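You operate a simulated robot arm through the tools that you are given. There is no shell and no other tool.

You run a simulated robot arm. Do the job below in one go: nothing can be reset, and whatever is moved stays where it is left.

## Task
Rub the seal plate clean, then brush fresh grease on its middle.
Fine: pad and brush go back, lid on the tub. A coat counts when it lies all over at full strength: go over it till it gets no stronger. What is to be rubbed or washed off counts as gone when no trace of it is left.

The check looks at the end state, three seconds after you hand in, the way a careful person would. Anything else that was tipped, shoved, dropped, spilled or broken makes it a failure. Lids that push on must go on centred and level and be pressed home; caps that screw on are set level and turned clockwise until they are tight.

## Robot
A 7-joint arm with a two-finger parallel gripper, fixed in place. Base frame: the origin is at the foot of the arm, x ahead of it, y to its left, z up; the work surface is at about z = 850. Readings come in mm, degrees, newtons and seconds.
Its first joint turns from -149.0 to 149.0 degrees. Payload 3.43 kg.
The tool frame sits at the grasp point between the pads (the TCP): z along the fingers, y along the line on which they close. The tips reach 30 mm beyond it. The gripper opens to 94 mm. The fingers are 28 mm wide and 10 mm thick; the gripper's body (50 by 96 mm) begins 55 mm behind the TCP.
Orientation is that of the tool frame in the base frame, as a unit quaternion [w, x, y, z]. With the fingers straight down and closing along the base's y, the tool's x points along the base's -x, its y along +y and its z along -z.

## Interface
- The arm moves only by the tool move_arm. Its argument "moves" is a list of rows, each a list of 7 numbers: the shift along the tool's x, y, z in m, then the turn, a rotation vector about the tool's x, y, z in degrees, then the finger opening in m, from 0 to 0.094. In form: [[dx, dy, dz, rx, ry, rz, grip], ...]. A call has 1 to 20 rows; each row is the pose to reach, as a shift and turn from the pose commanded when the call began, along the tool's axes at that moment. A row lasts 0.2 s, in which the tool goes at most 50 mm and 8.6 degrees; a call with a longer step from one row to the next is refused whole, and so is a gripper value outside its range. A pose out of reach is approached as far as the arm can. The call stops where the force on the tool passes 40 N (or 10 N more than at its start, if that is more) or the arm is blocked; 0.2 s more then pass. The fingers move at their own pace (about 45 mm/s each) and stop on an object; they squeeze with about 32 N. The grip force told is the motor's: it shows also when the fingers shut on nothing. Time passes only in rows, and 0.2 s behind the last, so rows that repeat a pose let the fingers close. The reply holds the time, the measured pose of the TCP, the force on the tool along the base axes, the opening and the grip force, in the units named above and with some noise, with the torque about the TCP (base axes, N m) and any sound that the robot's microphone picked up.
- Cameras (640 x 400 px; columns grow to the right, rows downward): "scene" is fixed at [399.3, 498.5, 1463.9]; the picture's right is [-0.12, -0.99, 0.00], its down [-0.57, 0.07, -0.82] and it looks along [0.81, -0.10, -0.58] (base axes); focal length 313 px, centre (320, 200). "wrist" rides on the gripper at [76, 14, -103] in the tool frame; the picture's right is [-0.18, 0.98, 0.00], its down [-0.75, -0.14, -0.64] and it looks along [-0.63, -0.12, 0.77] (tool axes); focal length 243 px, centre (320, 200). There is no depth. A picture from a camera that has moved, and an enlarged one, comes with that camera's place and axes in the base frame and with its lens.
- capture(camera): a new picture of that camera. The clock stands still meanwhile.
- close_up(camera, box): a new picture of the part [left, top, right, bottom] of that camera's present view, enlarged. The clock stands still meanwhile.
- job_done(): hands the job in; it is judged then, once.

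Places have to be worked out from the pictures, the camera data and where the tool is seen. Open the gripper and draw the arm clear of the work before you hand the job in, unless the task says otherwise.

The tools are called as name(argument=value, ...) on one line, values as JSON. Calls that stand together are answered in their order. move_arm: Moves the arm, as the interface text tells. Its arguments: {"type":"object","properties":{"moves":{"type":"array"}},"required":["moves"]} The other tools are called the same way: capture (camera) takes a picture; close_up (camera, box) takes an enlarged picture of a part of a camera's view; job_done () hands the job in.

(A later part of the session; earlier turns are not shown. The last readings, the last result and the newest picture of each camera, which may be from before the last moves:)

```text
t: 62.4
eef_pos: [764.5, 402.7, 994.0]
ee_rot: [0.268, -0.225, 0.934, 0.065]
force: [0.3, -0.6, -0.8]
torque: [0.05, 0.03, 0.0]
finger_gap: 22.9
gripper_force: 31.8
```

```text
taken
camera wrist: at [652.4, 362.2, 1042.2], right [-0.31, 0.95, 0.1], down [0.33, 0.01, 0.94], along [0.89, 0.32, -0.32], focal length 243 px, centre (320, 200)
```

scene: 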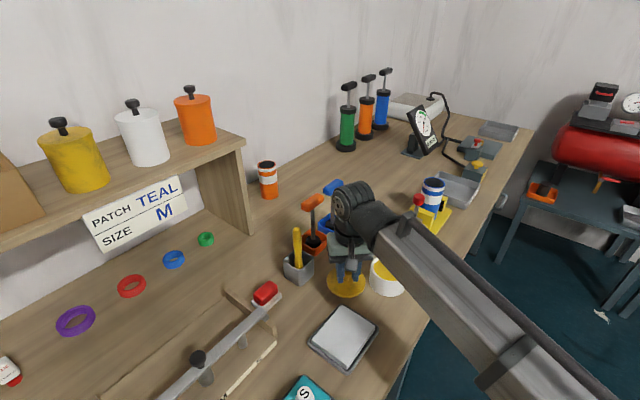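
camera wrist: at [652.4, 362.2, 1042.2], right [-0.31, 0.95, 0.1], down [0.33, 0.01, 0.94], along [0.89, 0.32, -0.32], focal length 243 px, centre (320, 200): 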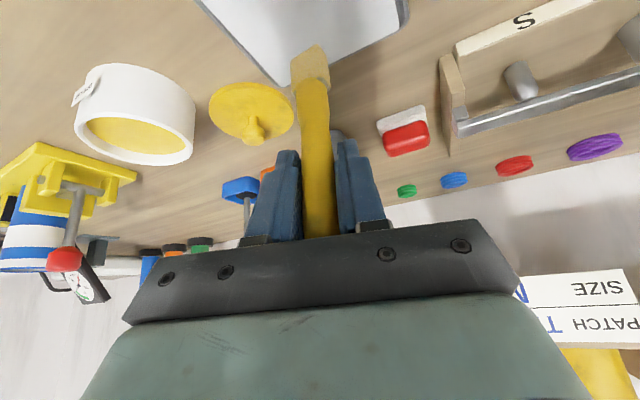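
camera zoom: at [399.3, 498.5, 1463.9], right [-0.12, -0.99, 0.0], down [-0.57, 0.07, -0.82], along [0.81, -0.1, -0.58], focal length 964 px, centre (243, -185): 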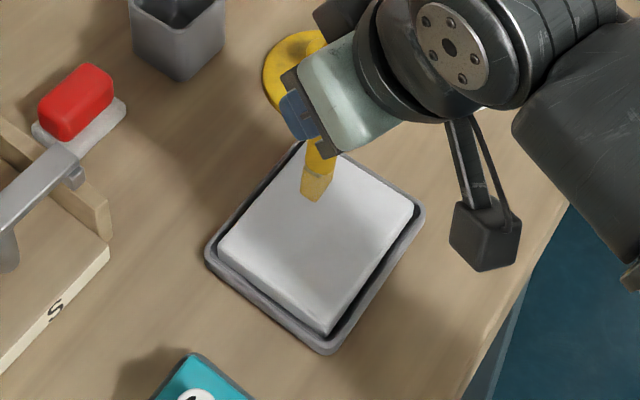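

The tip is about 24 mm above the plate near its middle. I lower in steps to find contact.

move_arm(moves=[[0.0064, 0.0007, 0.0078, 0, 0, 0, 0.01], [0.0106, 0.0014, 0.0131, 0, 0, 0, 0.01], [0.0129, 0.0014, 0.0155, 0, 0, 0, 0.01], [0.0129, 0.0014, 0.0155, 0, 0, 0, 0.01]])

move_arm(moves=[[0.0005, 0, 0.0008, 0, 0, 0, 0.01], [0.0011, 0, 0.0017, 0, 0, 0, 0.01], [0.0016, 0, 0.0025, 0, 0, 0, 0.01]])

```text
t: 63.4
eef_pos: [760.8, 402.5, 976.3]
ee_rot: [0.267, -0.225, 0.935, 0.065]
force: [0.2, -0.5, -0.4]
torque: [0.02, -0.01, 0.0]
finger_gap: 22.9
gripper_force: 32.0
```

```text
t: 64.2
eef_pos: [760.7, 402.0, 972.6]
ee_rot: [0.268, -0.224, 0.935, 0.064]
force: [0.7, 0.8, 0.0]
torque: [0.0, 0.0, -0.02]
finger_gap: 22.8
gripper_force: 31.7
```

Still no contact at z 972.6. I continue in 1 mm steps.

move_arm(moves=[[0.0005, 0, 0.0008, 0, 0, 0, 0.01], [0.0011, 0, 0.0017, 0, 0, 0, 0.01], [0.0016, 0, 0.0025, 0, 0, 0, 0.01]])

close_up(camera="scene", box=[300, 280, 390, 370])

```text
t: 65.0
eef_pos: [761.3, 401.4, 971.0]
ee_rot: [0.27, -0.224, 0.934, 0.065]
force: [-0.5, -1.1, 8.0]
torque: [0.01, 0.12, 0.0]
finger_gap: 22.8
gripper_force: 31.6
```

```text
4.44 times, centred on (345, 325) of scene
camera zoom: at [399.3, 498.5, 1463.9], right [-0.12, -0.99, 0.0], down [-0.57, 0.07, -0.82], along [0.81, -0.1, -0.58], focal length 1392 px, centre (209, -356)
```

zoom: 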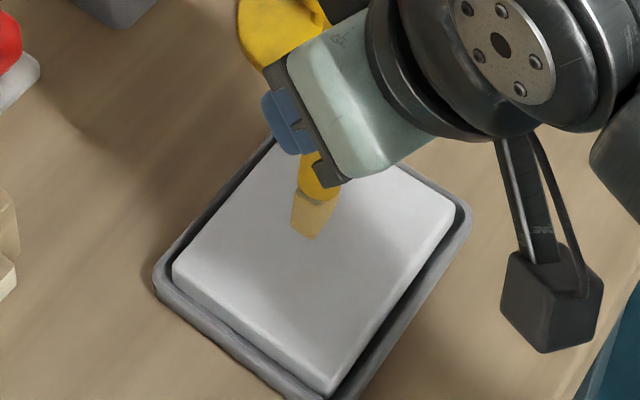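

Contact with 8 N at the middle (tip about (756,409)). I make a test stroke of ±20 mm along the plate's long direction to see how the grease lays down.

move_arm(moves=[[0.0026, 0.0095, -0.0016, 0, 0, 0, 0.01], [0.0052, 0.019, -0.0033, 0, 0, 0, 0.01], [0.0026, 0.0095, -0.0016, 0, 0, 0, 0.01], [0, 0, 0, 0, 0, 0, 0.01], [-0.0026, -0.0095, 0.0016, 0, 0, 0, 0.01], [-0.0052, -0.019, 0.0033, 0, 0, 0, 0.01], [-0.0052, -0.019, 0.0033, 0, 0, 0, 0.01]])

close_up(camera="scene", box=[300, 280, 390, 370])

close_up(camera="wrist", box=[200, 0, 420, 140])

```text
t: 66.6
eef_pos: [775.4, 388.1, 970.2]
ee_rot: [0.268, -0.224, 0.935, 0.064]
force: [-0.5, -0.5, -0.8]
torque: [0.0, 0.01, 0.01]
finger_gap: 23.1
gripper_force: 32.1
```

```text
4.44 times, centred on (345, 325) of scene
camera zoom: at [399.3, 498.5, 1463.9], right [-0.12, -0.99, 0.0], down [-0.57, 0.07, -0.82], along [0.81, -0.1, -0.58], focal length 1392 px, centre (209, -356)
```

zoom: 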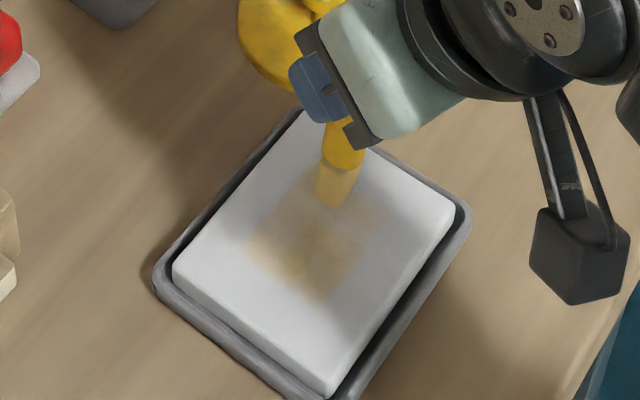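

```text
2.86 times, centred on (310, 70) of wrist
camera zoom: at [663.8, 347.5, 1018.2], right [-0.31, 0.95, 0.1], down [0.33, 0.01, 0.94], along [0.89, 0.32, -0.32], focal length 693 px, centre (349, 571)
```

zoom: 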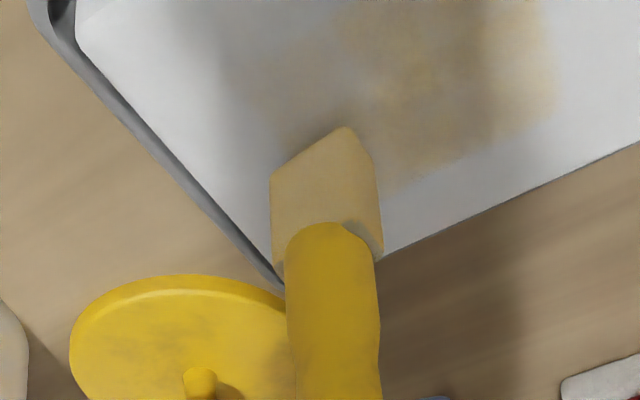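

Grease goes down in a patch about 50×42 mm in the middle, still faint, and contact has faded as the brush yields. I press 1.5 mm deeper and sweep a raster over the middle.

move_arm(moves=[[0.0008, 0, 0.0013, 0, 0, 0, 0.01], [0.0105, -0.0037, -0.0048, 0, 0, 0, 0.01], [0.0139, 0.0087, -0.0069, 0, 0, 0, 0.01], [0.0173, 0.021, -0.0091, 0, 0, 0, 0.01], [0.021, 0.0343, -0.0113, 0, 0, 0, 0.01], [0.0113, 0.038, -0.0053, 0, 0, 0, 0.01], [0.0076, 0.0247, -0.003, 0, 0, 0, 0.01], [0.0042, 0.0124, -0.0009, 0, 0, 0, 0.01], [0.0008, 0, 0.0013, 0, 0, 0, 0.01], [-0.0089, 0.0037, 0.0073, 0, 0, 0, 0.01], [-0.0055, 0.0161, 0.0052, 0, 0, 0, 0.01], [-0.0021, 0.0284, 0.0031, 0, 0, 0, 0.01], [0.0016, 0.0418, 0.0008, 0, 0, 0, 0.01], [0.0113, 0.038, -0.0053, 0, 0, 0, 0.01], [0.006, 0.019, -0.002, 0, 0, 0, 0.01], [0.0008, 0, 0.0013, 0, 0, 0, 0.01]])

close_up(camera="scene", box=[300, 280, 390, 370])

close_up(camera="wrist", box=[200, 0, 420, 140])

```text
t: 70.0
eef_pos: [775.1, 387.8, 969.5]
ee_rot: [0.267, -0.224, 0.935, 0.064]
force: [-0.3, 0.3, -0.8]
torque: [-0.01, -0.03, 0.01]
finger_gap: 22.7
gripper_force: 32.4
```

```text
4.44 times, centred on (345, 325) of scene
camera zoom: at [399.3, 498.5, 1463.9], right [-0.12, -0.99, 0.0], down [-0.57, 0.07, -0.82], along [0.81, -0.1, -0.58], focal length 1392 px, centre (209, -356)
```

zoom: 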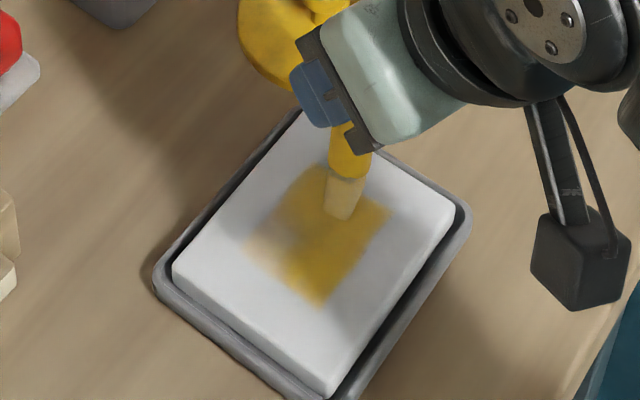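

```text
2.86 times, centred on (310, 70) of wrist
camera zoom: at [663.1, 347.0, 1015.6], right [-0.31, 0.95, 0.1], down [0.33, 0.01, 0.94], along [0.89, 0.32, -0.32], focal length 693 px, centre (349, 571)
```

zoom: 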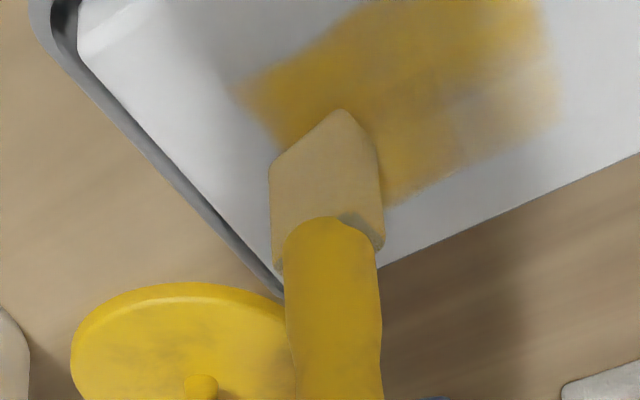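

The coat zone is a clear rectangle of about 55×42 mm in the plate's middle; its far-left corner (high u, high v) is still weak. The brush tip has been dragged inward about 7 mm, so I lift, shift outward 18 mm, press, and stroke along the long direction only.

move_arm(moves=[[-0.0021, 0, -0.0034, 0, 0, 0, 0.01], [-0.0166, 0.0056, 0.0057, 0, 0, 0, 0.01], [-0.0137, 0.0056, 0.0103, 0, 0, 0, 0.01], [-0.0168, -0.0058, 0.0123, 0, 0, 0, 0.01], [-0.0137, 0.0056, 0.0103, 0, 0, 0, 0.01], [-0.0103, 0.018, 0.0082, 0, 0, 0, 0.01], [-0.0069, 0.0303, 0.006, 0, 0, 0, 0.01], [-0.0035, 0.0427, 0.0039, 0, 0, 0, 0.01], [-0.0069, 0.0303, 0.006, 0, 0, 0, 0.01], [-0.0103, 0.018, 0.0082, 0, 0, 0, 0.01], [-0.0137, 0.0056, 0.0103, 0, 0, 0, 0.01], [-0.0168, -0.0058, 0.0123, 0, 0, 0, 0.01], [-0.0137, 0.0056, 0.0103, 0, 0, 0, 0.01], [-0.0103, 0.018, 0.0082, 0, 0, 0, 0.01], [-0.0069, 0.0303, 0.006, 0, 0, 0, 0.01], [-0.0035, 0.0427, 0.0039, 0, 0, 0, 0.01]])

close_up(camera="scene", box=[300, 280, 390, 370])

capture(camera="wrist")

```text
t: 73.4
eef_pos: [759.5, 428.0, 966.8]
ee_rot: [0.268, -0.224, 0.935, 0.063]
force: [0.4, 0.6, -0.3]
torque: [-0.02, 0.0, -0.01]
finger_gap: 22.9
gripper_force: 31.9
```

```text
4.44 times, centred on (345, 325) of scene
camera zoom: at [399.3, 498.5, 1463.9], right [-0.12, -0.99, 0.0], down [-0.57, 0.07, -0.82], along [0.81, -0.1, -0.58], focal length 1392 px, centre (209, -356)
```

zoom: 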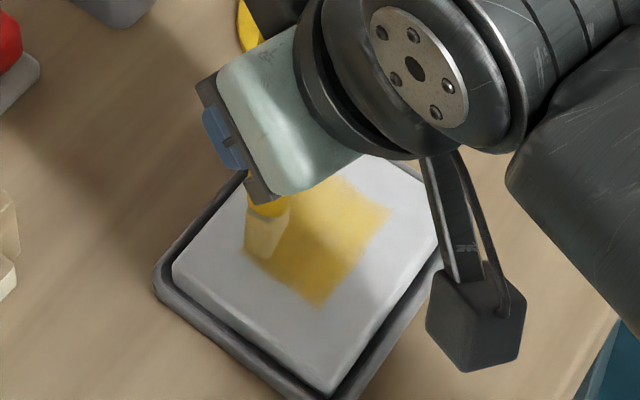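

```text
taken
camera wrist: at [648.3, 387.7, 1014.1], right [-0.31, 0.95, 0.1], down [0.33, 0.01, 0.94], along [0.89, 0.32, -0.32], focal length 243 px, centre (320, 200)
```

wrist: 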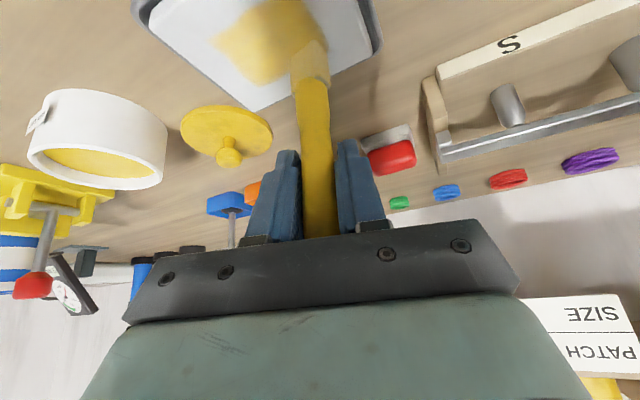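

The whole rectangle now carries grease. I lift off, carry the brush back over the tub for a fresh load, and inspect the coat from there.

move_arm(moves=[[-0.0186, 0, -0.0297, 0, 0, 0, 0.01], [-0.0371, 0, -0.0594, 0, 0, 0, 0.01], [-0.045, -0.04, -0.0544, 0, 0, 0, 0.01], [-0.053, -0.08, -0.0495, 0, 0, 0, 0.01], [-0.0609, -0.12, -0.0445, 0, 0, 0, 0.01], [-0.0689, -0.16, -0.0396, 0, 0, 0, 0.01], [-0.0768, -0.2, -0.0346, 0, 0, 0, 0.01], [-0.0768, -0.2, -0.0346, 0, 0, 0, 0.01]])

close_up(camera="scene", box=[310, 295, 385, 370])

close_up(camera="scene", box=[340, 190, 460, 310])

```text
t: 75.2
eef_pos: [894.1, 268.8, 1037.5]
ee_rot: [0.268, -0.225, 0.935, 0.065]
force: [-0.2, 0.0, -0.3]
torque: [-0.02, 0.03, 0.0]
finger_gap: 22.9
gripper_force: 31.9
```

```text
5.33 times, centred on (348, 332) of scene
camera zoom: at [399.3, 498.5, 1463.9], right [-0.12, -0.99, 0.0], down [-0.57, 0.07, -0.82], along [0.81, -0.1, -0.58], focal length 1670 px, centre (173, -507)
```

zoom: 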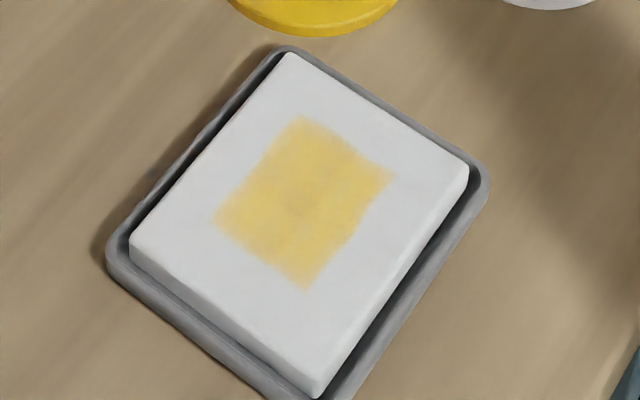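

```text
3.33 times, centred on (400, 250) of scene
camera zoom: at [399.3, 498.5, 1463.9], right [-0.12, -0.99, 0.0], down [-0.57, 0.07, -0.82], along [0.81, -0.1, -0.58], focal length 1044 px, centre (53, 33)
```

zoom: 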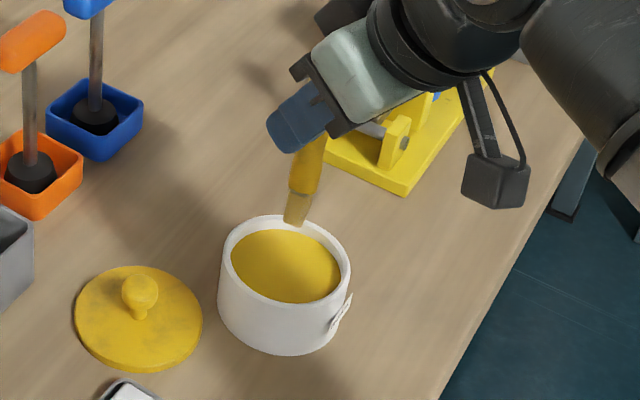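

Coverage is complete but not yet at full strength toward the edges. I dip again: lower to just above the grease, recentring the tip slightly.

move_arm(moves=[[0.0085, 0.0045, 0.0122, 0, 0, 0, 0.01], [0.0187, 0.0045, 0.0268, 0, 0, 0, 0.01], [0.0271, 0.0045, 0.0391, 0, 0, 0, 0.01], [0.0271, 0.0045, 0.0391, 0, 0, 0, 0.01]])

move_arm(moves=[[0.0008, 0, 0.0013, 0, 0, 0, 0.01], [0.0016, 0, 0.0025, 0, 0, 0, 0.01], [0.0024, 0, 0.0038, 0, 0, 0, 0.01]])

close_up(camera="scene", box=[350, 220, 440, 310])

```text
t: 76.2
eef_pos: [887.2, 273.9, 990.4]
ee_rot: [0.268, -0.224, 0.935, 0.064]
force: [-0.2, 0.1, -0.6]
torque: [0.0, 0.0, -0.03]
finger_gap: 23.0
gripper_force: 32.2
```

```text
t: 77.0
eef_pos: [889.1, 274.5, 985.5]
ee_rot: [0.269, -0.224, 0.935, 0.064]
force: [-1.3, -0.7, 5.1]
torque: [-0.01, 0.11, -0.01]
finger_gap: 22.8
gripper_force: 32.4
```

```text
4.44 times, centred on (395, 265) of scene
camera zoom: at [399.3, 498.5, 1463.9], right [-0.12, -0.99, 0.0], down [-0.57, 0.07, -0.82], along [0.81, -0.1, -0.58], focal length 1392 px, centre (-13, -89)
```

zoom: 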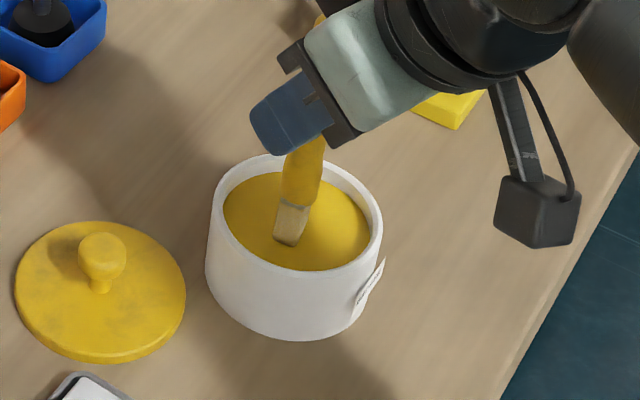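

Contact with the grease (5 N). I press a little more, dwell briefly, and raise again.

move_arm(moves=[[0.0005, 0, 0.0008, 0, 0, 0, 0.01], [0.0005, 0.003, 0.0008, 0, 0, 0, 0.01], [0.0005, -0.003, 0.0008, 0, 0, 0, 0.01], [0.0008, 0, 0.0013, 0, 0, 0, 0.01], [0.0008, 0, 0.0013, 0, 0, 0, 0.01]])

move_arm(moves=[[-0.0106, 0, -0.017, 0, 0, 0, 0.01], [-0.0265, 0, -0.0424, 0, 0, 0, 0.01], [-0.0265, 0, -0.0424, 0, 0, 0, 0.01]])

close_up(camera="scene", box=[350, 210, 440, 300])

```text
t: 78.2
eef_pos: [889.7, 276.0, 984.9]
ee_rot: [0.27, -0.224, 0.934, 0.064]
force: [1.1, 0.5, 27.1]
torque: [0.02, 0.02, -0.01]
finger_gap: 23.0
gripper_force: 32.3
```

```text
t: 79.0
eef_pos: [888.2, 276.1, 1032.9]
ee_rot: [0.268, -0.224, 0.935, 0.064]
force: [0.8, 0.5, -0.5]
torque: [-0.03, 0.01, -0.01]
finger_gap: 22.9
gripper_force: 31.9
```

```text
4.44 times, centred on (395, 255) of scene
camera zoom: at [399.3, 498.5, 1463.9], right [-0.12, -0.99, 0.0], down [-0.57, 0.07, -0.82], along [0.81, -0.1, -0.58], focal length 1392 px, centre (-13, -44)
```

zoom: 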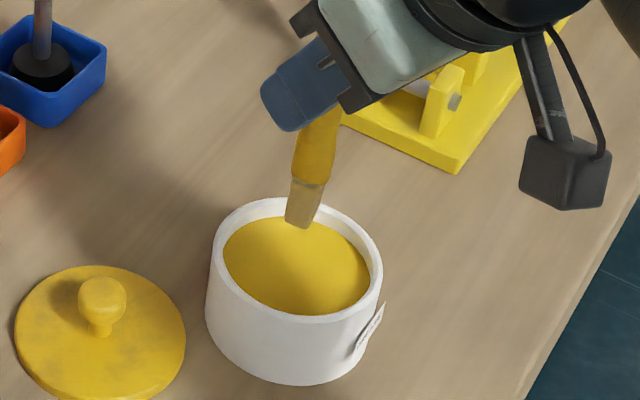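

The brush is reloaded. I carry it to the near-right end of the zone (u −27, v −18) and hover just above.

move_arm(moves=[[0.0125, 0.0353, -0.0078, 0, 0, 0, 0.01], [0.0249, 0.0706, -0.0156, 0, 0, 0, 0.01], [0.0374, 0.1058, -0.0233, 0, 0, 0, 0.01], [0.0498, 0.1411, -0.0311, 0, 0, 0, 0.01], [0.0657, 0.1411, -0.0057, 0, 0, 0, 0.01], [0.0816, 0.1411, 0.0198, 0, 0, 0, 0.01], [0.0816, 0.1411, 0.0198, 0, 0, 0, 0.01]])

close_up(camera="scene", box=[310, 285, 385, 360])

```text
t: 80.6
eef_pos: [771.7, 372.7, 973.1]
ee_rot: [0.267, -0.225, 0.935, 0.065]
force: [-0.2, 0.1, -0.3]
torque: [-0.02, 0.01, -0.03]
finger_gap: 23.1
gripper_force: 32.0
```

```text
5.33 times, centred on (348, 322) of scene
camera zoom: at [399.3, 498.5, 1463.9], right [-0.12, -0.99, 0.0], down [-0.57, 0.07, -0.82], along [0.81, -0.1, -0.58], focal length 1670 px, centre (173, -453)
```

zoom: 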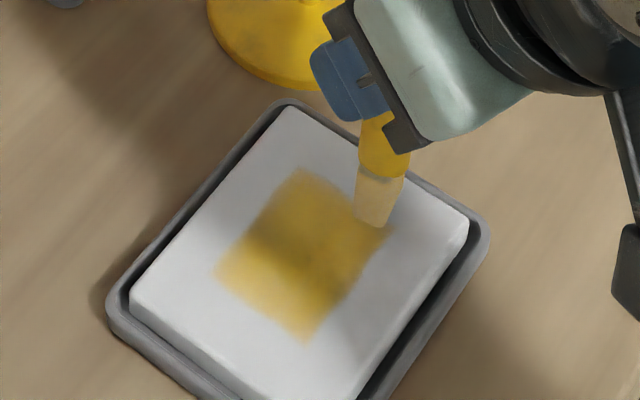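

The tip sits at the zone's right corner. I press and stroke lane v = −18 along its full length and back.

move_arm(moves=[[0.0013, 0, 0.0021, 0, 0, 0, 0.01], [0.0027, 0, 0.0042, 0, 0, 0, 0.01], [0.004, 0, 0.0064, 0, 0, 0, 0.01], [0.0074, 0.0124, 0.0043, 0, 0, 0, 0.01], [0.0108, 0.0247, 0.0021, 0, 0, 0, 0.01], [0.0142, 0.0371, 0, 0, 0, 0, 0.01], [0.0176, 0.0495, -0.0021, 0, 0, 0, 0.01], [0.0142, 0.0371, 0, 0, 0, 0, 0.01], [0.0108, 0.0247, 0.0021, 0, 0, 0, 0.01], [0.0074, 0.0124, 0.0043, 0, 0, 0, 0.01], [0.004, 0, 0.0064, 0, 0, 0, 0.01]])

close_up(camera="scene", box=[310, 285, 385, 360])

```text
t: 83.0
eef_pos: [771.6, 371.9, 966.3]
ee_rot: [0.268, -0.224, 0.935, 0.065]
force: [0.3, -0.5, -0.8]
torque: [-0.01, 0.06, 0.0]
finger_gap: 22.6
gripper_force: 32.2
```

```text
5.33 times, centred on (348, 322) of scene
camera zoom: at [399.3, 498.5, 1463.9], right [-0.12, -0.99, 0.0], down [-0.57, 0.07, -0.82], along [0.81, -0.1, -0.58], focal length 1670 px, centre (173, -453)
```

zoom: 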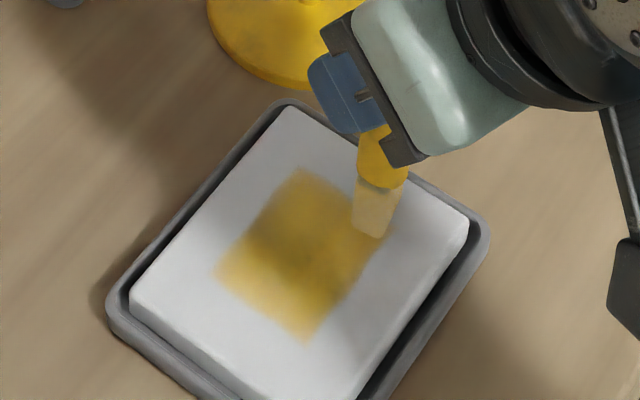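

No press is felt at the end, so I'm probably barely touching. I lower in 0.7 mm steps to feel the contact.

move_arm(moves=[[0.0004, 0, 0.0006, 0, 0, 0, 0.01], [0.0007, 0, 0.0012, 0, 0, 0, 0.01], [0.0011, 0, 0.0018, 0, 0, 0, 0.01]])

```text
t: 83.8
eef_pos: [772.1, 374.0, 965.0]
ee_rot: [0.27, -0.224, 0.934, 0.065]
force: [-1.2, -1.8, 25.7]
torque: [-0.1, 0.21, 0.0]
finger_gap: 23.1
gripper_force: 31.7
```

Now 26 N; I ease off 0.6 mm and stroke this lane twice.

move_arm(moves=[[-0.0003, 0, -0.0005, 0, 0, 0, 0.01], [0.0031, 0.0124, -0.0026, 0, 0, 0, 0.01], [0.0065, 0.0247, -0.0048, 0, 0, 0, 0.01], [0.0099, 0.0371, -0.0069, 0, 0, 0, 0.01], [0.0133, 0.0495, -0.009, 0, 0, 0, 0.01], [0.0099, 0.0371, -0.0069, 0, 0, 0, 0.01], [0.0065, 0.0247, -0.0048, 0, 0, 0, 0.01], [0.0031, 0.0124, -0.0026, 0, 0, 0, 0.01], [-0.0003, 0, -0.0005, 0, 0, 0, 0.01], [0.0031, 0.0124, -0.0026, 0, 0, 0, 0.01], [0.0065, 0.0247, -0.0048, 0, 0, 0, 0.01], [0.0099, 0.0371, -0.0069, 0, 0, 0, 0.01], [0.0133, 0.0495, -0.009, 0, 0, 0, 0.01]])

close_up(camera="scene", box=[310, 285, 385, 360])

close_up(camera="wrist", box=[200, 0, 420, 140])

```text
t: 86.6
eef_pos: [736.7, 408.7, 964.4]
ee_rot: [0.268, -0.225, 0.935, 0.064]
force: [-0.2, -0.2, -0.2]
torque: [0.03, 0.02, 0.0]
finger_gap: 22.9
gripper_force: 31.8
```

```text
5.33 times, centred on (348, 322) of scene
camera zoom: at [399.3, 498.5, 1463.9], right [-0.12, -0.99, 0.0], down [-0.57, 0.07, -0.82], along [0.81, -0.1, -0.58], focal length 1670 px, centre (173, -453)
```

zoom: 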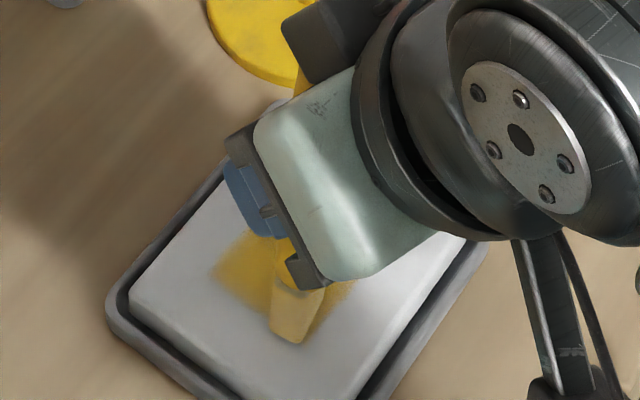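

```text
2.86 times, centred on (310, 70) of wrist
camera zoom: at [624.3, 369.8, 1011.9], right [-0.31, 0.95, 0.1], down [0.33, 0.01, 0.94], along [0.89, 0.32, -0.32], focal length 693 px, centre (349, 571)
```

zoom: 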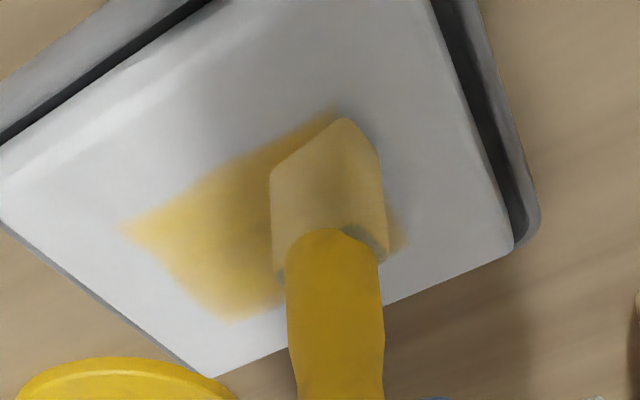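

The tip is at (u 26, v −16). I lift, shift to lane v ≈ −4, press a little deeper and make three passes, easing down slightly each pass to hold contact.

move_arm(moves=[[-0.0016, 0, -0.0025, 0, 0, 0, 0.01], [-0.0113, 0.0037, 0.0035, 0, 0, 0, 0.01], [-0.0092, 0.0037, 0.0069, 0, 0, 0, 0.01], [-0.0126, -0.0087, 0.009, 0, 0, 0, 0.01], [-0.016, -0.021, 0.0112, 0, 0, 0, 0.01], [-0.0194, -0.0334, 0.0133, 0, 0, 0, 0.01], [-0.0228, -0.0458, 0.0154, 0, 0, 0, 0.01], [-0.0191, -0.0334, 0.0137, 0, 0, 0, 0.01], [-0.0157, -0.021, 0.0116, 0, 0, 0, 0.01], [-0.0123, -0.0087, 0.0094, 0, 0, 0, 0.01], [-0.0089, 0.0037, 0.0073, 0, 0, 0, 0.01], [-0.0121, -0.0087, 0.0098, 0, 0, 0, 0.01], [-0.0155, -0.021, 0.012, 0, 0, 0, 0.01], [-0.0189, -0.0334, 0.0141, 0, 0, 0, 0.01], [-0.0223, -0.0458, 0.0162, 0, 0, 0, 0.01]])

close_up(camera="scene", box=[310, 285, 385, 360])

```text
t: 89.8
eef_pos: [780.3, 383.0, 963.6]
ee_rot: [0.269, -0.224, 0.934, 0.064]
force: [-4.0, 3.6, 15.9]
torque: [0.24, 0.3, -0.03]
finger_gap: 22.8
gripper_force: 31.9
```

```text
5.33 times, centred on (348, 322) of scene
camera zoom: at [399.3, 498.5, 1463.9], right [-0.12, -0.99, 0.0], down [-0.57, 0.07, -0.82], along [0.81, -0.1, -0.58], focal length 1670 px, centre (173, -453)
```

zoom: 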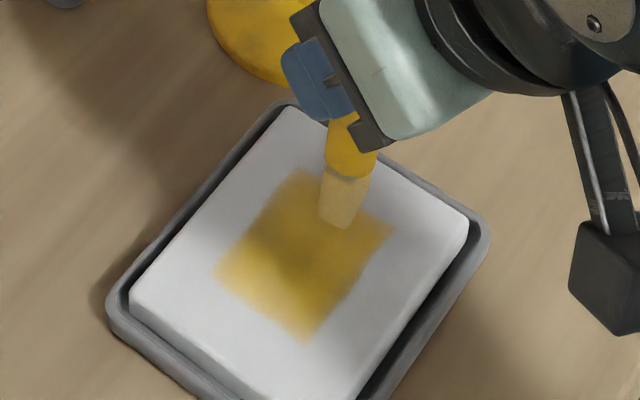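

Contact is good here (16 N). I lift, shift to lane v ≈ +5 and make three passes.

move_arm(moves=[[-0.0016, 0, -0.0025, 0, 0, 0, 0.01], [-0.0113, 0.0037, 0.0035, 0, 0, 0, 0.01], [-0.0097, 0.0037, 0.006, 0, 0, 0, 0.01], [-0.0118, -0.0039, 0.0074, 0, 0, 0, 0.01], [-0.0071, 0.0132, 0.0044, 0, 0, 0, 0.01], [-0.0034, 0.0265, 0.0021, 0, 0, 0, 0.01], [-0.0003, 0.0379, 0.0002, 0, 0, 0, 0.01], [0.0029, 0.0493, -0.0018, 0, 0, 0, 0.01], [-0.0001, 0.0379, 0.0006, 0, 0, 0, 0.01], [-0.0032, 0.0265, 0.0025, 0, 0, 0, 0.01], [-0.0069, 0.0132, 0.0048, 0, 0, 0, 0.01], [-0.0116, -0.0039, 0.0078, 0, 0, 0, 0.01], [-0.0067, 0.0132, 0.0051, 0, 0, 0, 0.01], [-0.003, 0.0265, 0.0028, 0, 0, 0, 0.01], [0.0001, 0.0379, 0.0009, 0, 0, 0, 0.01], [0.0033, 0.0493, -0.0011, 0, 0, 0, 0.01]])

close_up(camera="scene", box=[310, 285, 385, 360])

```text
t: 93.2
eef_pos: [755.6, 423.8, 963.8]
ee_rot: [0.268, -0.224, 0.935, 0.064]
force: [1.1, -0.4, 2.3]
torque: [-0.05, -0.11, -0.02]
finger_gap: 23.0
gripper_force: 32.8
```

```text
5.33 times, centred on (348, 322) of scene
camera zoom: at [399.3, 498.5, 1463.9], right [-0.12, -0.99, 0.0], down [-0.57, 0.07, -0.82], along [0.81, -0.1, -0.58], focal length 1670 px, centre (173, -453)
```

zoom: 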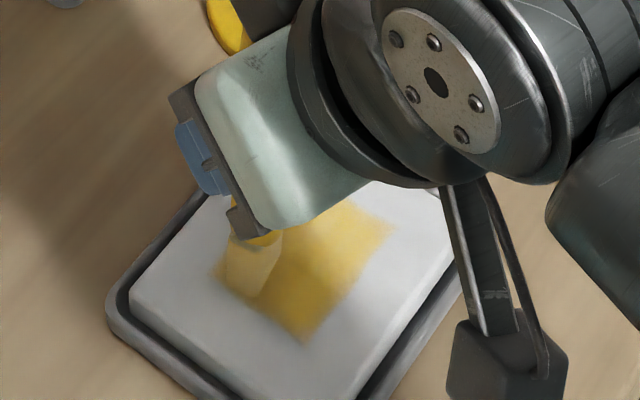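

Tip at (u 24, v 4) with light contact. I lift, shift to the last lane v ≈ +16 and make three passes.

move_arm(moves=[[-0.0016, 0, -0.0025, 0, 0, 0, 0.01], [-0.0113, 0.0037, 0.0035, 0, 0, 0, 0.01], [-0.0095, 0.0037, 0.0064, 0, 0, 0, 0.01], [-0.0129, -0.0087, 0.0085, 0, 0, 0, 0.01], [-0.0163, -0.021, 0.0107, 0, 0, 0, 0.01], [-0.0197, -0.0334, 0.0128, 0, 0, 0, 0.01], [-0.0231, -0.0458, 0.0149, 0, 0, 0, 0.01], [-0.0195, -0.0334, 0.0132, 0, 0, 0, 0.01], [-0.0161, -0.021, 0.0111, 0, 0, 0, 0.01], [-0.0127, -0.0087, 0.0089, 0, 0, 0, 0.01], [-0.0093, 0.0047, 0.0068, 0, 0, 0, 0.01], [-0.0125, -0.0087, 0.0092, 0, 0, 0, 0.01], [-0.0159, -0.021, 0.0114, 0, 0, 0, 0.01], [-0.0193, -0.0334, 0.0135, 0, 0, 0, 0.01], [-0.0227, -0.0458, 0.0156, 0, 0, 0, 0.01]])

close_up(camera="scene", box=[310, 285, 385, 360])

```text
t: 96.4
eef_pos: [800.8, 396.5, 961.7]
ee_rot: [0.268, -0.225, 0.934, 0.066]
force: [-7.5, 7.1, 32.6]
torque: [0.53, 0.5, -0.03]
finger_gap: 23.3
gripper_force: 31.6
```

```text
5.33 times, centred on (348, 322) of scene
camera zoom: at [399.3, 498.5, 1463.9], right [-0.12, -0.99, 0.0], down [-0.57, 0.07, -0.82], along [0.81, -0.1, -0.58], focal length 1670 px, centre (173, -453)
```

zoom: 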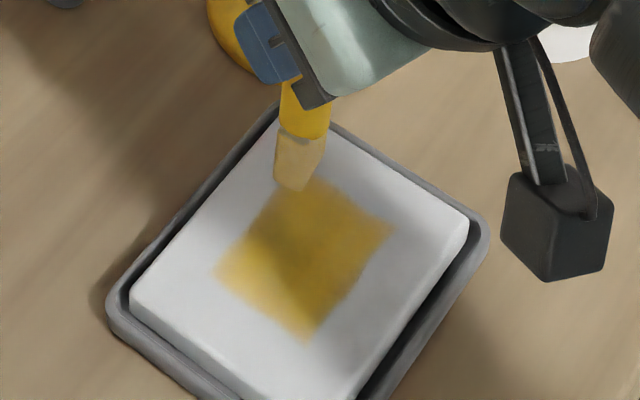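

Good contact to the end (33 N). I lift off and carry the brush over the tub again to inspect the coat in clear light.

move_arm(moves=[[-0.0172, 0, -0.0276, 0, 0, 0, 0.01], [-0.0344, 0, -0.0551, 0, 0, 0, 0.01], [-0.0401, -0.0392, -0.0516, 0, 0, 0, 0.01], [-0.0458, -0.0784, -0.048, 0, 0, 0, 0.01], [-0.0514, -0.1175, -0.0445, 0, 0, 0, 0.01], [-0.0571, -0.1567, -0.0409, 0, 0, 0, 0.01], [-0.0571, -0.1567, -0.0409, 0, 0, 0, 0.01]])

close_up(camera="scene", box=[310, 295, 385, 370])

close_up(camera="scene", box=[340, 190, 460, 310])

```text
t: 98.0
eef_pos: [894.7, 267.6, 1025.3]
ee_rot: [0.268, -0.224, 0.935, 0.064]
force: [-0.5, -0.8, -1.1]
torque: [0.0, 0.02, -0.01]
finger_gap: 22.9
gripper_force: 32.0
```

```text
5.33 times, centred on (348, 332) of scene
camera zoom: at [399.3, 498.5, 1463.9], right [-0.12, -0.99, 0.0], down [-0.57, 0.07, -0.82], along [0.81, -0.1, -0.58], focal length 1670 px, centre (173, -507)
```

zoom: 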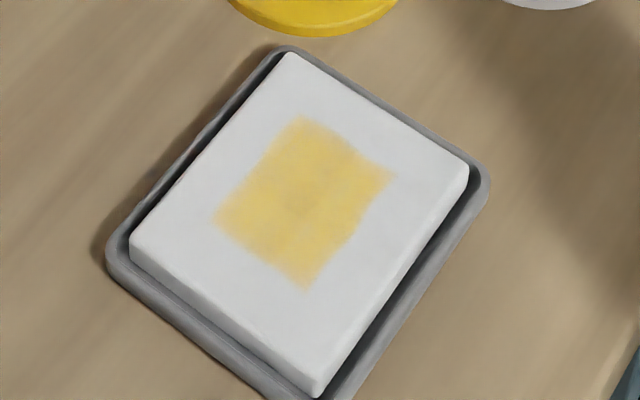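

```text
3.33 times, centred on (400, 250) of scene
camera zoom: at [399.3, 498.5, 1463.9], right [-0.12, -0.99, 0.0], down [-0.57, 0.07, -0.82], along [0.81, -0.1, -0.58], focal length 1044 px, centre (53, 33)
```

zoom: 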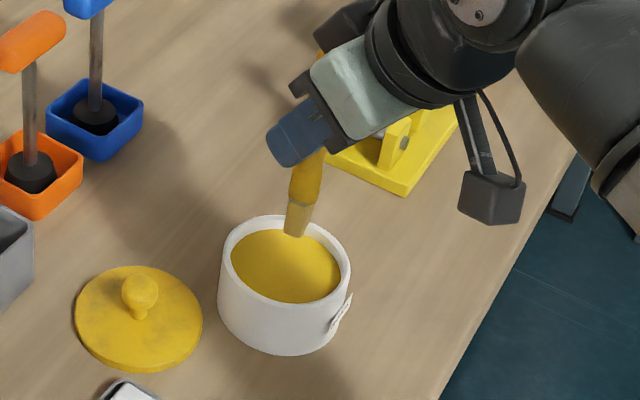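

The coat is now even and barely stronger than before, so it's near saturation. To be sure I take one more load and go over it again; first I dip.

move_arm(moves=[[0.0077, 0.0049, 0.0118, 0, 0, 0, 0.01], [0.0154, 0.0049, 0.0236, 0, 0, 0, 0.01], [0.0231, 0.0049, 0.0354, 0, 0, 0, 0.01], [0.0236, 0.0049, 0.0363, 0, 0, 0, 0.01], [0.0241, 0.0049, 0.0371, 0, 0, 0, 0.01], [0.0244, 0.0049, 0.0376, 0, 0, 0, 0.01], [0.0244, 0.0049, 0.0376, 0, 0, 0, 0.01]])

close_up(camera="scene", box=[350, 220, 440, 310])

```text
t: 99.6
eef_pos: [893.5, 272.3, 980.4]
ee_rot: [0.268, -0.224, 0.935, 0.064]
force: [0.8, 0.0, 1.4]
torque: [0.06, 0.0, 0.0]
finger_gap: 22.8
gripper_force: 31.9
```

```text
4.44 times, centred on (395, 265) of scene
camera zoom: at [399.3, 498.5, 1463.9], right [-0.12, -0.99, 0.0], down [-0.57, 0.07, -0.82], along [0.81, -0.1, -0.58], focal length 1392 px, centre (-13, -89)
```

zoom: 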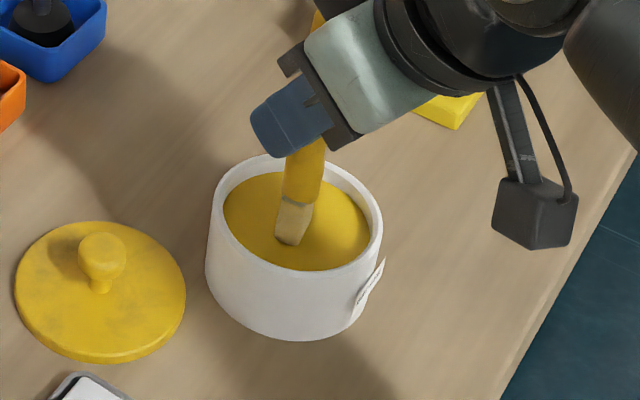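

Just touching (1.4 N). I press 1 mm more, dwell, then raise and carry the brush over the plate, hovering above lane v ≈ −18.

move_arm(moves=[[0.0005, 0, 0.0008, 0, 0, 0, 0.01], [0.0005, 0.003, 0.0008, 0, 0, 0, 0.01], [0.0005, -0.003, 0.0008, 0, 0, 0, 0.01], [0.0005, 0, 0.0008, 0, 0, 0, 0.01]])

move_arm(moves=[[-0.0133, 0, -0.0212, 0, 0, 0, 0.01], [-0.0265, 0, -0.0424, 0, 0, 0, 0.01], [-0.0137, 0.0354, -0.0502, 0, 0, 0, 0.01], [-0.0009, 0.0707, -0.0579, 0, 0, 0, 0.01], [0.012, 0.1061, -0.0657, 0, 0, 0, 0.01], [0.0248, 0.1414, -0.0734, 0, 0, 0, 0.01], [0.0248, 0.1414, -0.0734, 0, 0, 0, 0.01]])

close_up(camera="scene", box=[310, 275, 400, 365])

```text
t: 100.6
eef_pos: [892.9, 272.1, 980.5]
ee_rot: [0.269, -0.224, 0.934, 0.064]
force: [2.9, -2.0, 6.0]
torque: [-0.13, -0.31, 0.0]
finger_gap: 22.7
gripper_force: 31.8
```

```text
t: 102.2
eef_pos: [775.7, 371.9, 1028.8]
ee_rot: [0.268, -0.224, 0.935, 0.064]
force: [-0.1, 0.7, -0.8]
torque: [0.0, 0.0, -0.05]
finger_gap: 22.5
gripper_force: 32.5
```

```text
4.44 times, centred on (355, 320) of scene
camera zoom: at [399.3, 498.5, 1463.9], right [-0.12, -0.99, 0.0], down [-0.57, 0.07, -0.82], along [0.81, -0.1, -0.58], focal length 1392 px, centre (164, -333)
```

zoom: 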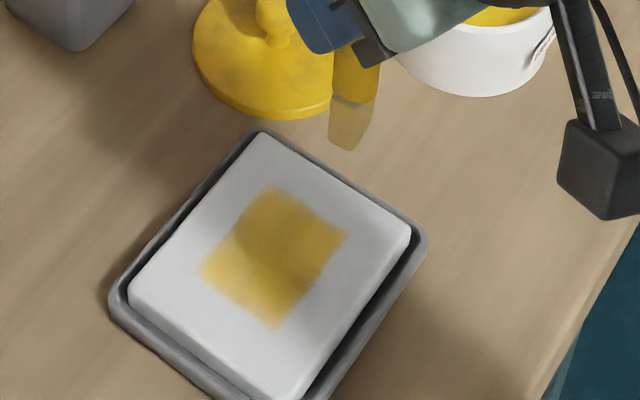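

The tip hovers over (u −27, v −20). I lower to contact.

move_arm(moves=[[0.0169, 0, 0.027, 0, 0, 0, 0.01], [0.0318, 0, 0.0509, 0, 0, 0, 0.01], [0.0338, 0, 0.0541, 0, 0, 0, 0.01], [0.0345, 0, 0.0552, 0, 0, 0, 0.01], [0.0349, 0, 0.0558, 0, 0, 0, 0.01]])

```text
t: 103.4
eef_pos: [775.7, 372.4, 962.9]
ee_rot: [0.267, -0.223, 0.935, 0.064]
force: [0.3, -0.1, 1.2]
torque: [-0.01, 0.03, 0.01]
finger_gap: 22.9
gripper_force: 31.6
```

Just touching (1.2 N). I press 1 mm and make three passes along lane v ≈ −20.

move_arm(moves=[[0.0005, 0, 0.0009, 0, 0, 0, 0.01], [-0.0005, -0.0038, 0.0015, 0, 0, 0, 0.01], [0.0039, 0.0124, -0.0012, 0, 0, 0, 0.01], [0.0073, 0.0247, -0.0034, 0, 0, 0, 0.01], [0.0107, 0.0371, -0.0055, 0, 0, 0, 0.01], [0.0145, 0.0504, -0.0079, 0, 0, 0, 0.01], [0.0109, 0.0371, -0.0051, 0, 0, 0, 0.01], [0.0075, 0.0247, -0.003, 0, 0, 0, 0.01], [0.0041, 0.0124, -0.0008, 0, 0, 0, 0.01], [-0.0003, -0.0038, 0.0019, 0, 0, 0, 0.01], [0.0043, 0.0124, -0.0004, 0, 0, 0, 0.01], [0.0077, 0.0247, -0.0026, 0, 0, 0, 0.01], [0.0111, 0.0371, -0.0047, 0, 0, 0, 0.01], [0.0149, 0.0504, -0.0071, 0, 0, 0, 0.01]])

```text
t: 106.4
eef_pos: [738.3, 408.8, 961.6]
ee_rot: [0.268, -0.224, 0.935, 0.064]
force: [0.6, -1.4, 2.3]
torque: [-0.03, -0.07, -0.01]
finger_gap: 22.9
gripper_force: 32.4
```

Light contact is maintained (2 N). I lift, shift to lane v ≈ −7 and make three passes back.

move_arm(moves=[[-0.0016, 0, -0.0025, 0, 0, 0, 0.01], [-0.0121, 0.004, 0.0041, 0, 0, 0, 0.01], [-0.01, 0.004, 0.0074, 0, 0, 0, 0.01], [-0.0134, -0.0084, 0.0095, 0, 0, 0, 0.01], [-0.0168, -0.0207, 0.0117, 0, 0, 0, 0.01], [-0.0202, -0.0331, 0.0138, 0, 0, 0, 0.01], [-0.0246, -0.0493, 0.0166, 0, 0, 0, 0.01], [-0.02, -0.0331, 0.0142, 0, 0, 0, 0.01], [-0.0166, -0.0207, 0.0121, 0, 0, 0, 0.01], [-0.0132, -0.0084, 0.0099, 0, 0, 0, 0.01], [-0.0098, 0.004, 0.0078, 0, 0, 0, 0.01], [-0.013, -0.0084, 0.0103, 0, 0, 0, 0.01], [-0.0164, -0.0207, 0.0125, 0, 0, 0, 0.01], [-0.0198, -0.0331, 0.0146, 0, 0, 0, 0.01], [-0.0242, -0.0493, 0.0174, 0, 0, 0, 0.01]])

close_up(camera="scene", box=[310, 285, 385, 360])

```text
t: 109.6
eef_pos: [785.8, 378.6, 959.5]
ee_rot: [0.269, -0.224, 0.935, 0.064]
force: [-5.5, 8.0, 27.8]
torque: [0.61, 0.34, 0.0]
finger_gap: 23.1
gripper_force: 32.0
```

```text
5.33 times, centred on (348, 322) of scene
camera zoom: at [399.3, 498.5, 1463.9], right [-0.12, -0.99, 0.0], down [-0.57, 0.07, -0.82], along [0.81, -0.1, -0.58], focal length 1670 px, centre (173, -453)
```

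zoom: 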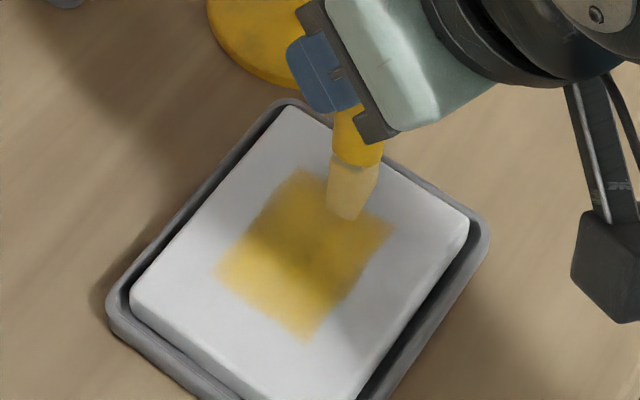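

Tip at (u −24, v −6) with 28 N. Next lane v ≈ +6, three passes.

move_arm(moves=[[-0.0016, 0, -0.0025, 0, 0, 0, 0.01], [-0.0113, 0.0037, 0.0035, 0, 0, 0, 0.01], [-0.0099, 0.0037, 0.0056, 0, 0, 0, 0.01], [-0.0115, -0.002, 0.0066, 0, 0, 0, 0.01], [-0.0071, 0.0132, 0.0044, 0, 0, 0, 0.01], [-0.0034, 0.0265, 0.0021, 0, 0, 0, 0.01], [-0.0003, 0.0379, 0.0002, 0, 0, 0, 0.01], [0.0034, 0.0512, -0.0021, 0, 0, 0, 0.01], [-0.0001, 0.0379, 0.0006, 0, 0, 0, 0.01], [-0.0032, 0.0265, 0.0025, 0, 0, 0, 0.01], [-0.0069, 0.0132, 0.0048, 0, 0, 0, 0.01], [-0.0116, -0.0039, 0.0078, 0, 0, 0, 0.01], [-0.0067, 0.0132, 0.0051, 0, 0, 0, 0.01], [-0.003, 0.0265, 0.0028, 0, 0, 0, 0.01], [0.0001, 0.0379, 0.0009, 0, 0, 0, 0.01], [0.0038, 0.0512, -0.0014, 0, 0, 0, 0.01]])

```text
t: 113.0
eef_pos: [759.0, 423.1, 958.0]
ee_rot: [0.268, -0.224, 0.935, 0.064]
force: [1.9, -1.1, 5.7]
torque: [-0.03, -0.18, 0.01]
finger_gap: 22.8
gripper_force: 32.4
```

Contact 6 N. Last lane v ≈ +17, three passes back.

move_arm(moves=[[-0.0016, 0, -0.0025, 0, 0, 0, 0.01], [-0.0113, 0.0037, 0.0035, 0, 0, 0, 0.01], [-0.0097, 0.0037, 0.006, 0, 0, 0, 0.01], [-0.0087, 0.0075, 0.0054, 0, 0, 0, 0.01], [-0.0131, -0.0087, 0.0081, 0, 0, 0, 0.01], [-0.0165, -0.021, 0.0103, 0, 0, 0, 0.01], [-0.0199, -0.0334, 0.0124, 0, 0, 0, 0.01], [-0.0241, -0.0487, 0.015, 0, 0, 0, 0.01], [-0.0197, -0.0334, 0.0128, 0, 0, 0, 0.01], [-0.0163, -0.021, 0.0107, 0, 0, 0, 0.01], [-0.0129, -0.0087, 0.0085, 0, 0, 0, 0.01], [-0.0085, 0.0075, 0.0058, 0, 0, 0, 0.01], [-0.0127, -0.0087, 0.0088, 0, 0, 0, 0.01], [-0.0161, -0.021, 0.011, 0, 0, 0, 0.01], [-0.0195, -0.0334, 0.0131, 0, 0, 0, 0.01], [-0.0237, -0.0487, 0.0157, 0, 0, 0, 0.01]])

close_up(camera="scene", box=[310, 285, 385, 360])

```text
t: 116.4
eef_pos: [807.2, 392.1, 959.1]
ee_rot: [0.267, -0.224, 0.935, 0.064]
force: [-0.1, -0.2, 0.2]
torque: [0.02, 0.01, 0.01]
finger_gap: 22.7
gripper_force: 32.3
```

```text
5.33 times, centred on (348, 322) of scene
camera zoom: at [399.3, 498.5, 1463.9], right [-0.12, -0.99, 0.0], down [-0.57, 0.07, -0.82], along [0.81, -0.1, -0.58], focal length 1670 px, centre (173, -453)
```

zoom: 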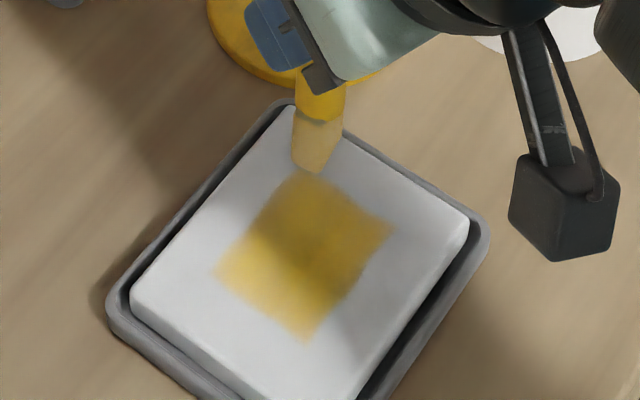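

I lift off and move over the tub once more so the plate is out of the shadow, and compare the coat's strength with before.

move_arm(moves=[[-0.0175, 0, -0.028, 0, 0, 0, 0.01], [-0.035, 0, -0.056, 0, 0, 0, 0.01], [-0.0397, -0.0376, -0.0531, 0, 0, 0, 0.01], [-0.0443, -0.0752, -0.0502, 0, 0, 0, 0.01], [-0.049, -0.1128, -0.0473, 0, 0, 0, 0.01], [-0.0536, -0.1504, -0.0444, 0, 0, 0, 0.01], [-0.0536, -0.1504, -0.0444, 0, 0, 0, 0.01]])

close_up(camera="scene", box=[310, 295, 385, 370])

close_up(camera="scene", box=[325, 312, 365, 352])

close_up(camera="scene", box=[340, 190, 460, 310])

```text
t: 118.0
eef_pos: [892.6, 265.3, 1024.8]
ee_rot: [0.268, -0.224, 0.935, 0.065]
force: [-0.3, 0.0, 0.0]
torque: [0.01, 0.01, 0.02]
finger_gap: 22.8
gripper_force: 31.9
```

```text
5.33 times, centred on (348, 332) of scene
camera zoom: at [399.3, 498.5, 1463.9], right [-0.12, -0.99, 0.0], down [-0.57, 0.07, -0.82], along [0.81, -0.1, -0.58], focal length 1670 px, centre (173, -507)
```

zoom: 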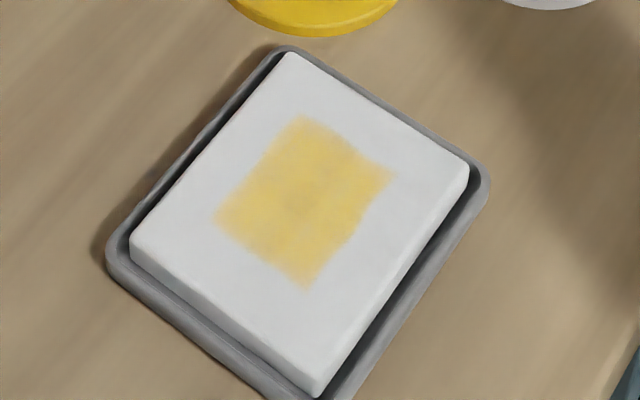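

```text
10.00 times, centred on (345, 332) of scene
camera zoom: at [399.3, 498.5, 1463.9], right [-0.12, -0.99, 0.0], down [-0.57, 0.07, -0.82], along [0.81, -0.1, -0.58], focal length 3132 px, centre (70, -1120)
```

zoom: 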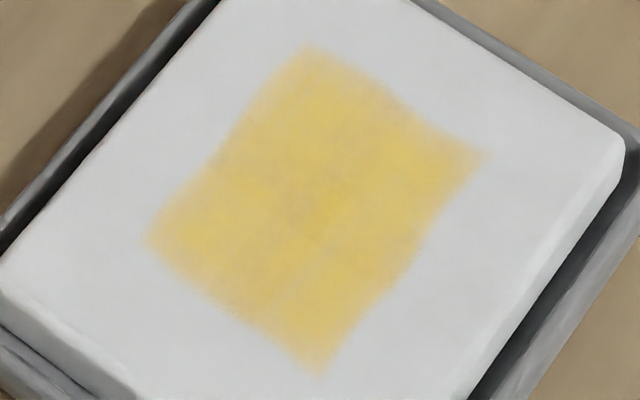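

```text
3.33 times, centred on (400, 250) of scene
camera zoom: at [399.3, 498.5, 1463.9], right [-0.12, -0.99, 0.0], down [-0.57, 0.07, -0.82], along [0.81, -0.1, -0.58], focal length 1044 px, centre (53, 33)
```

zoom: 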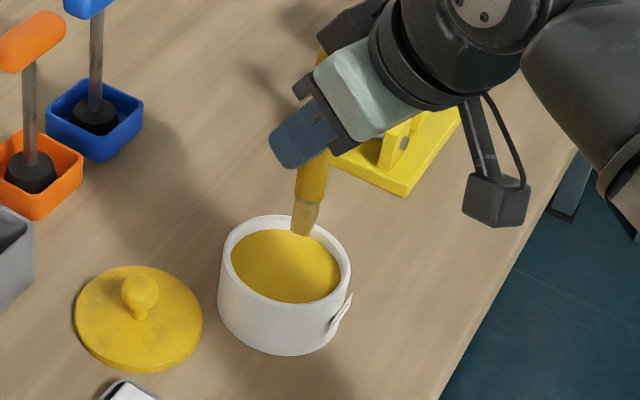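

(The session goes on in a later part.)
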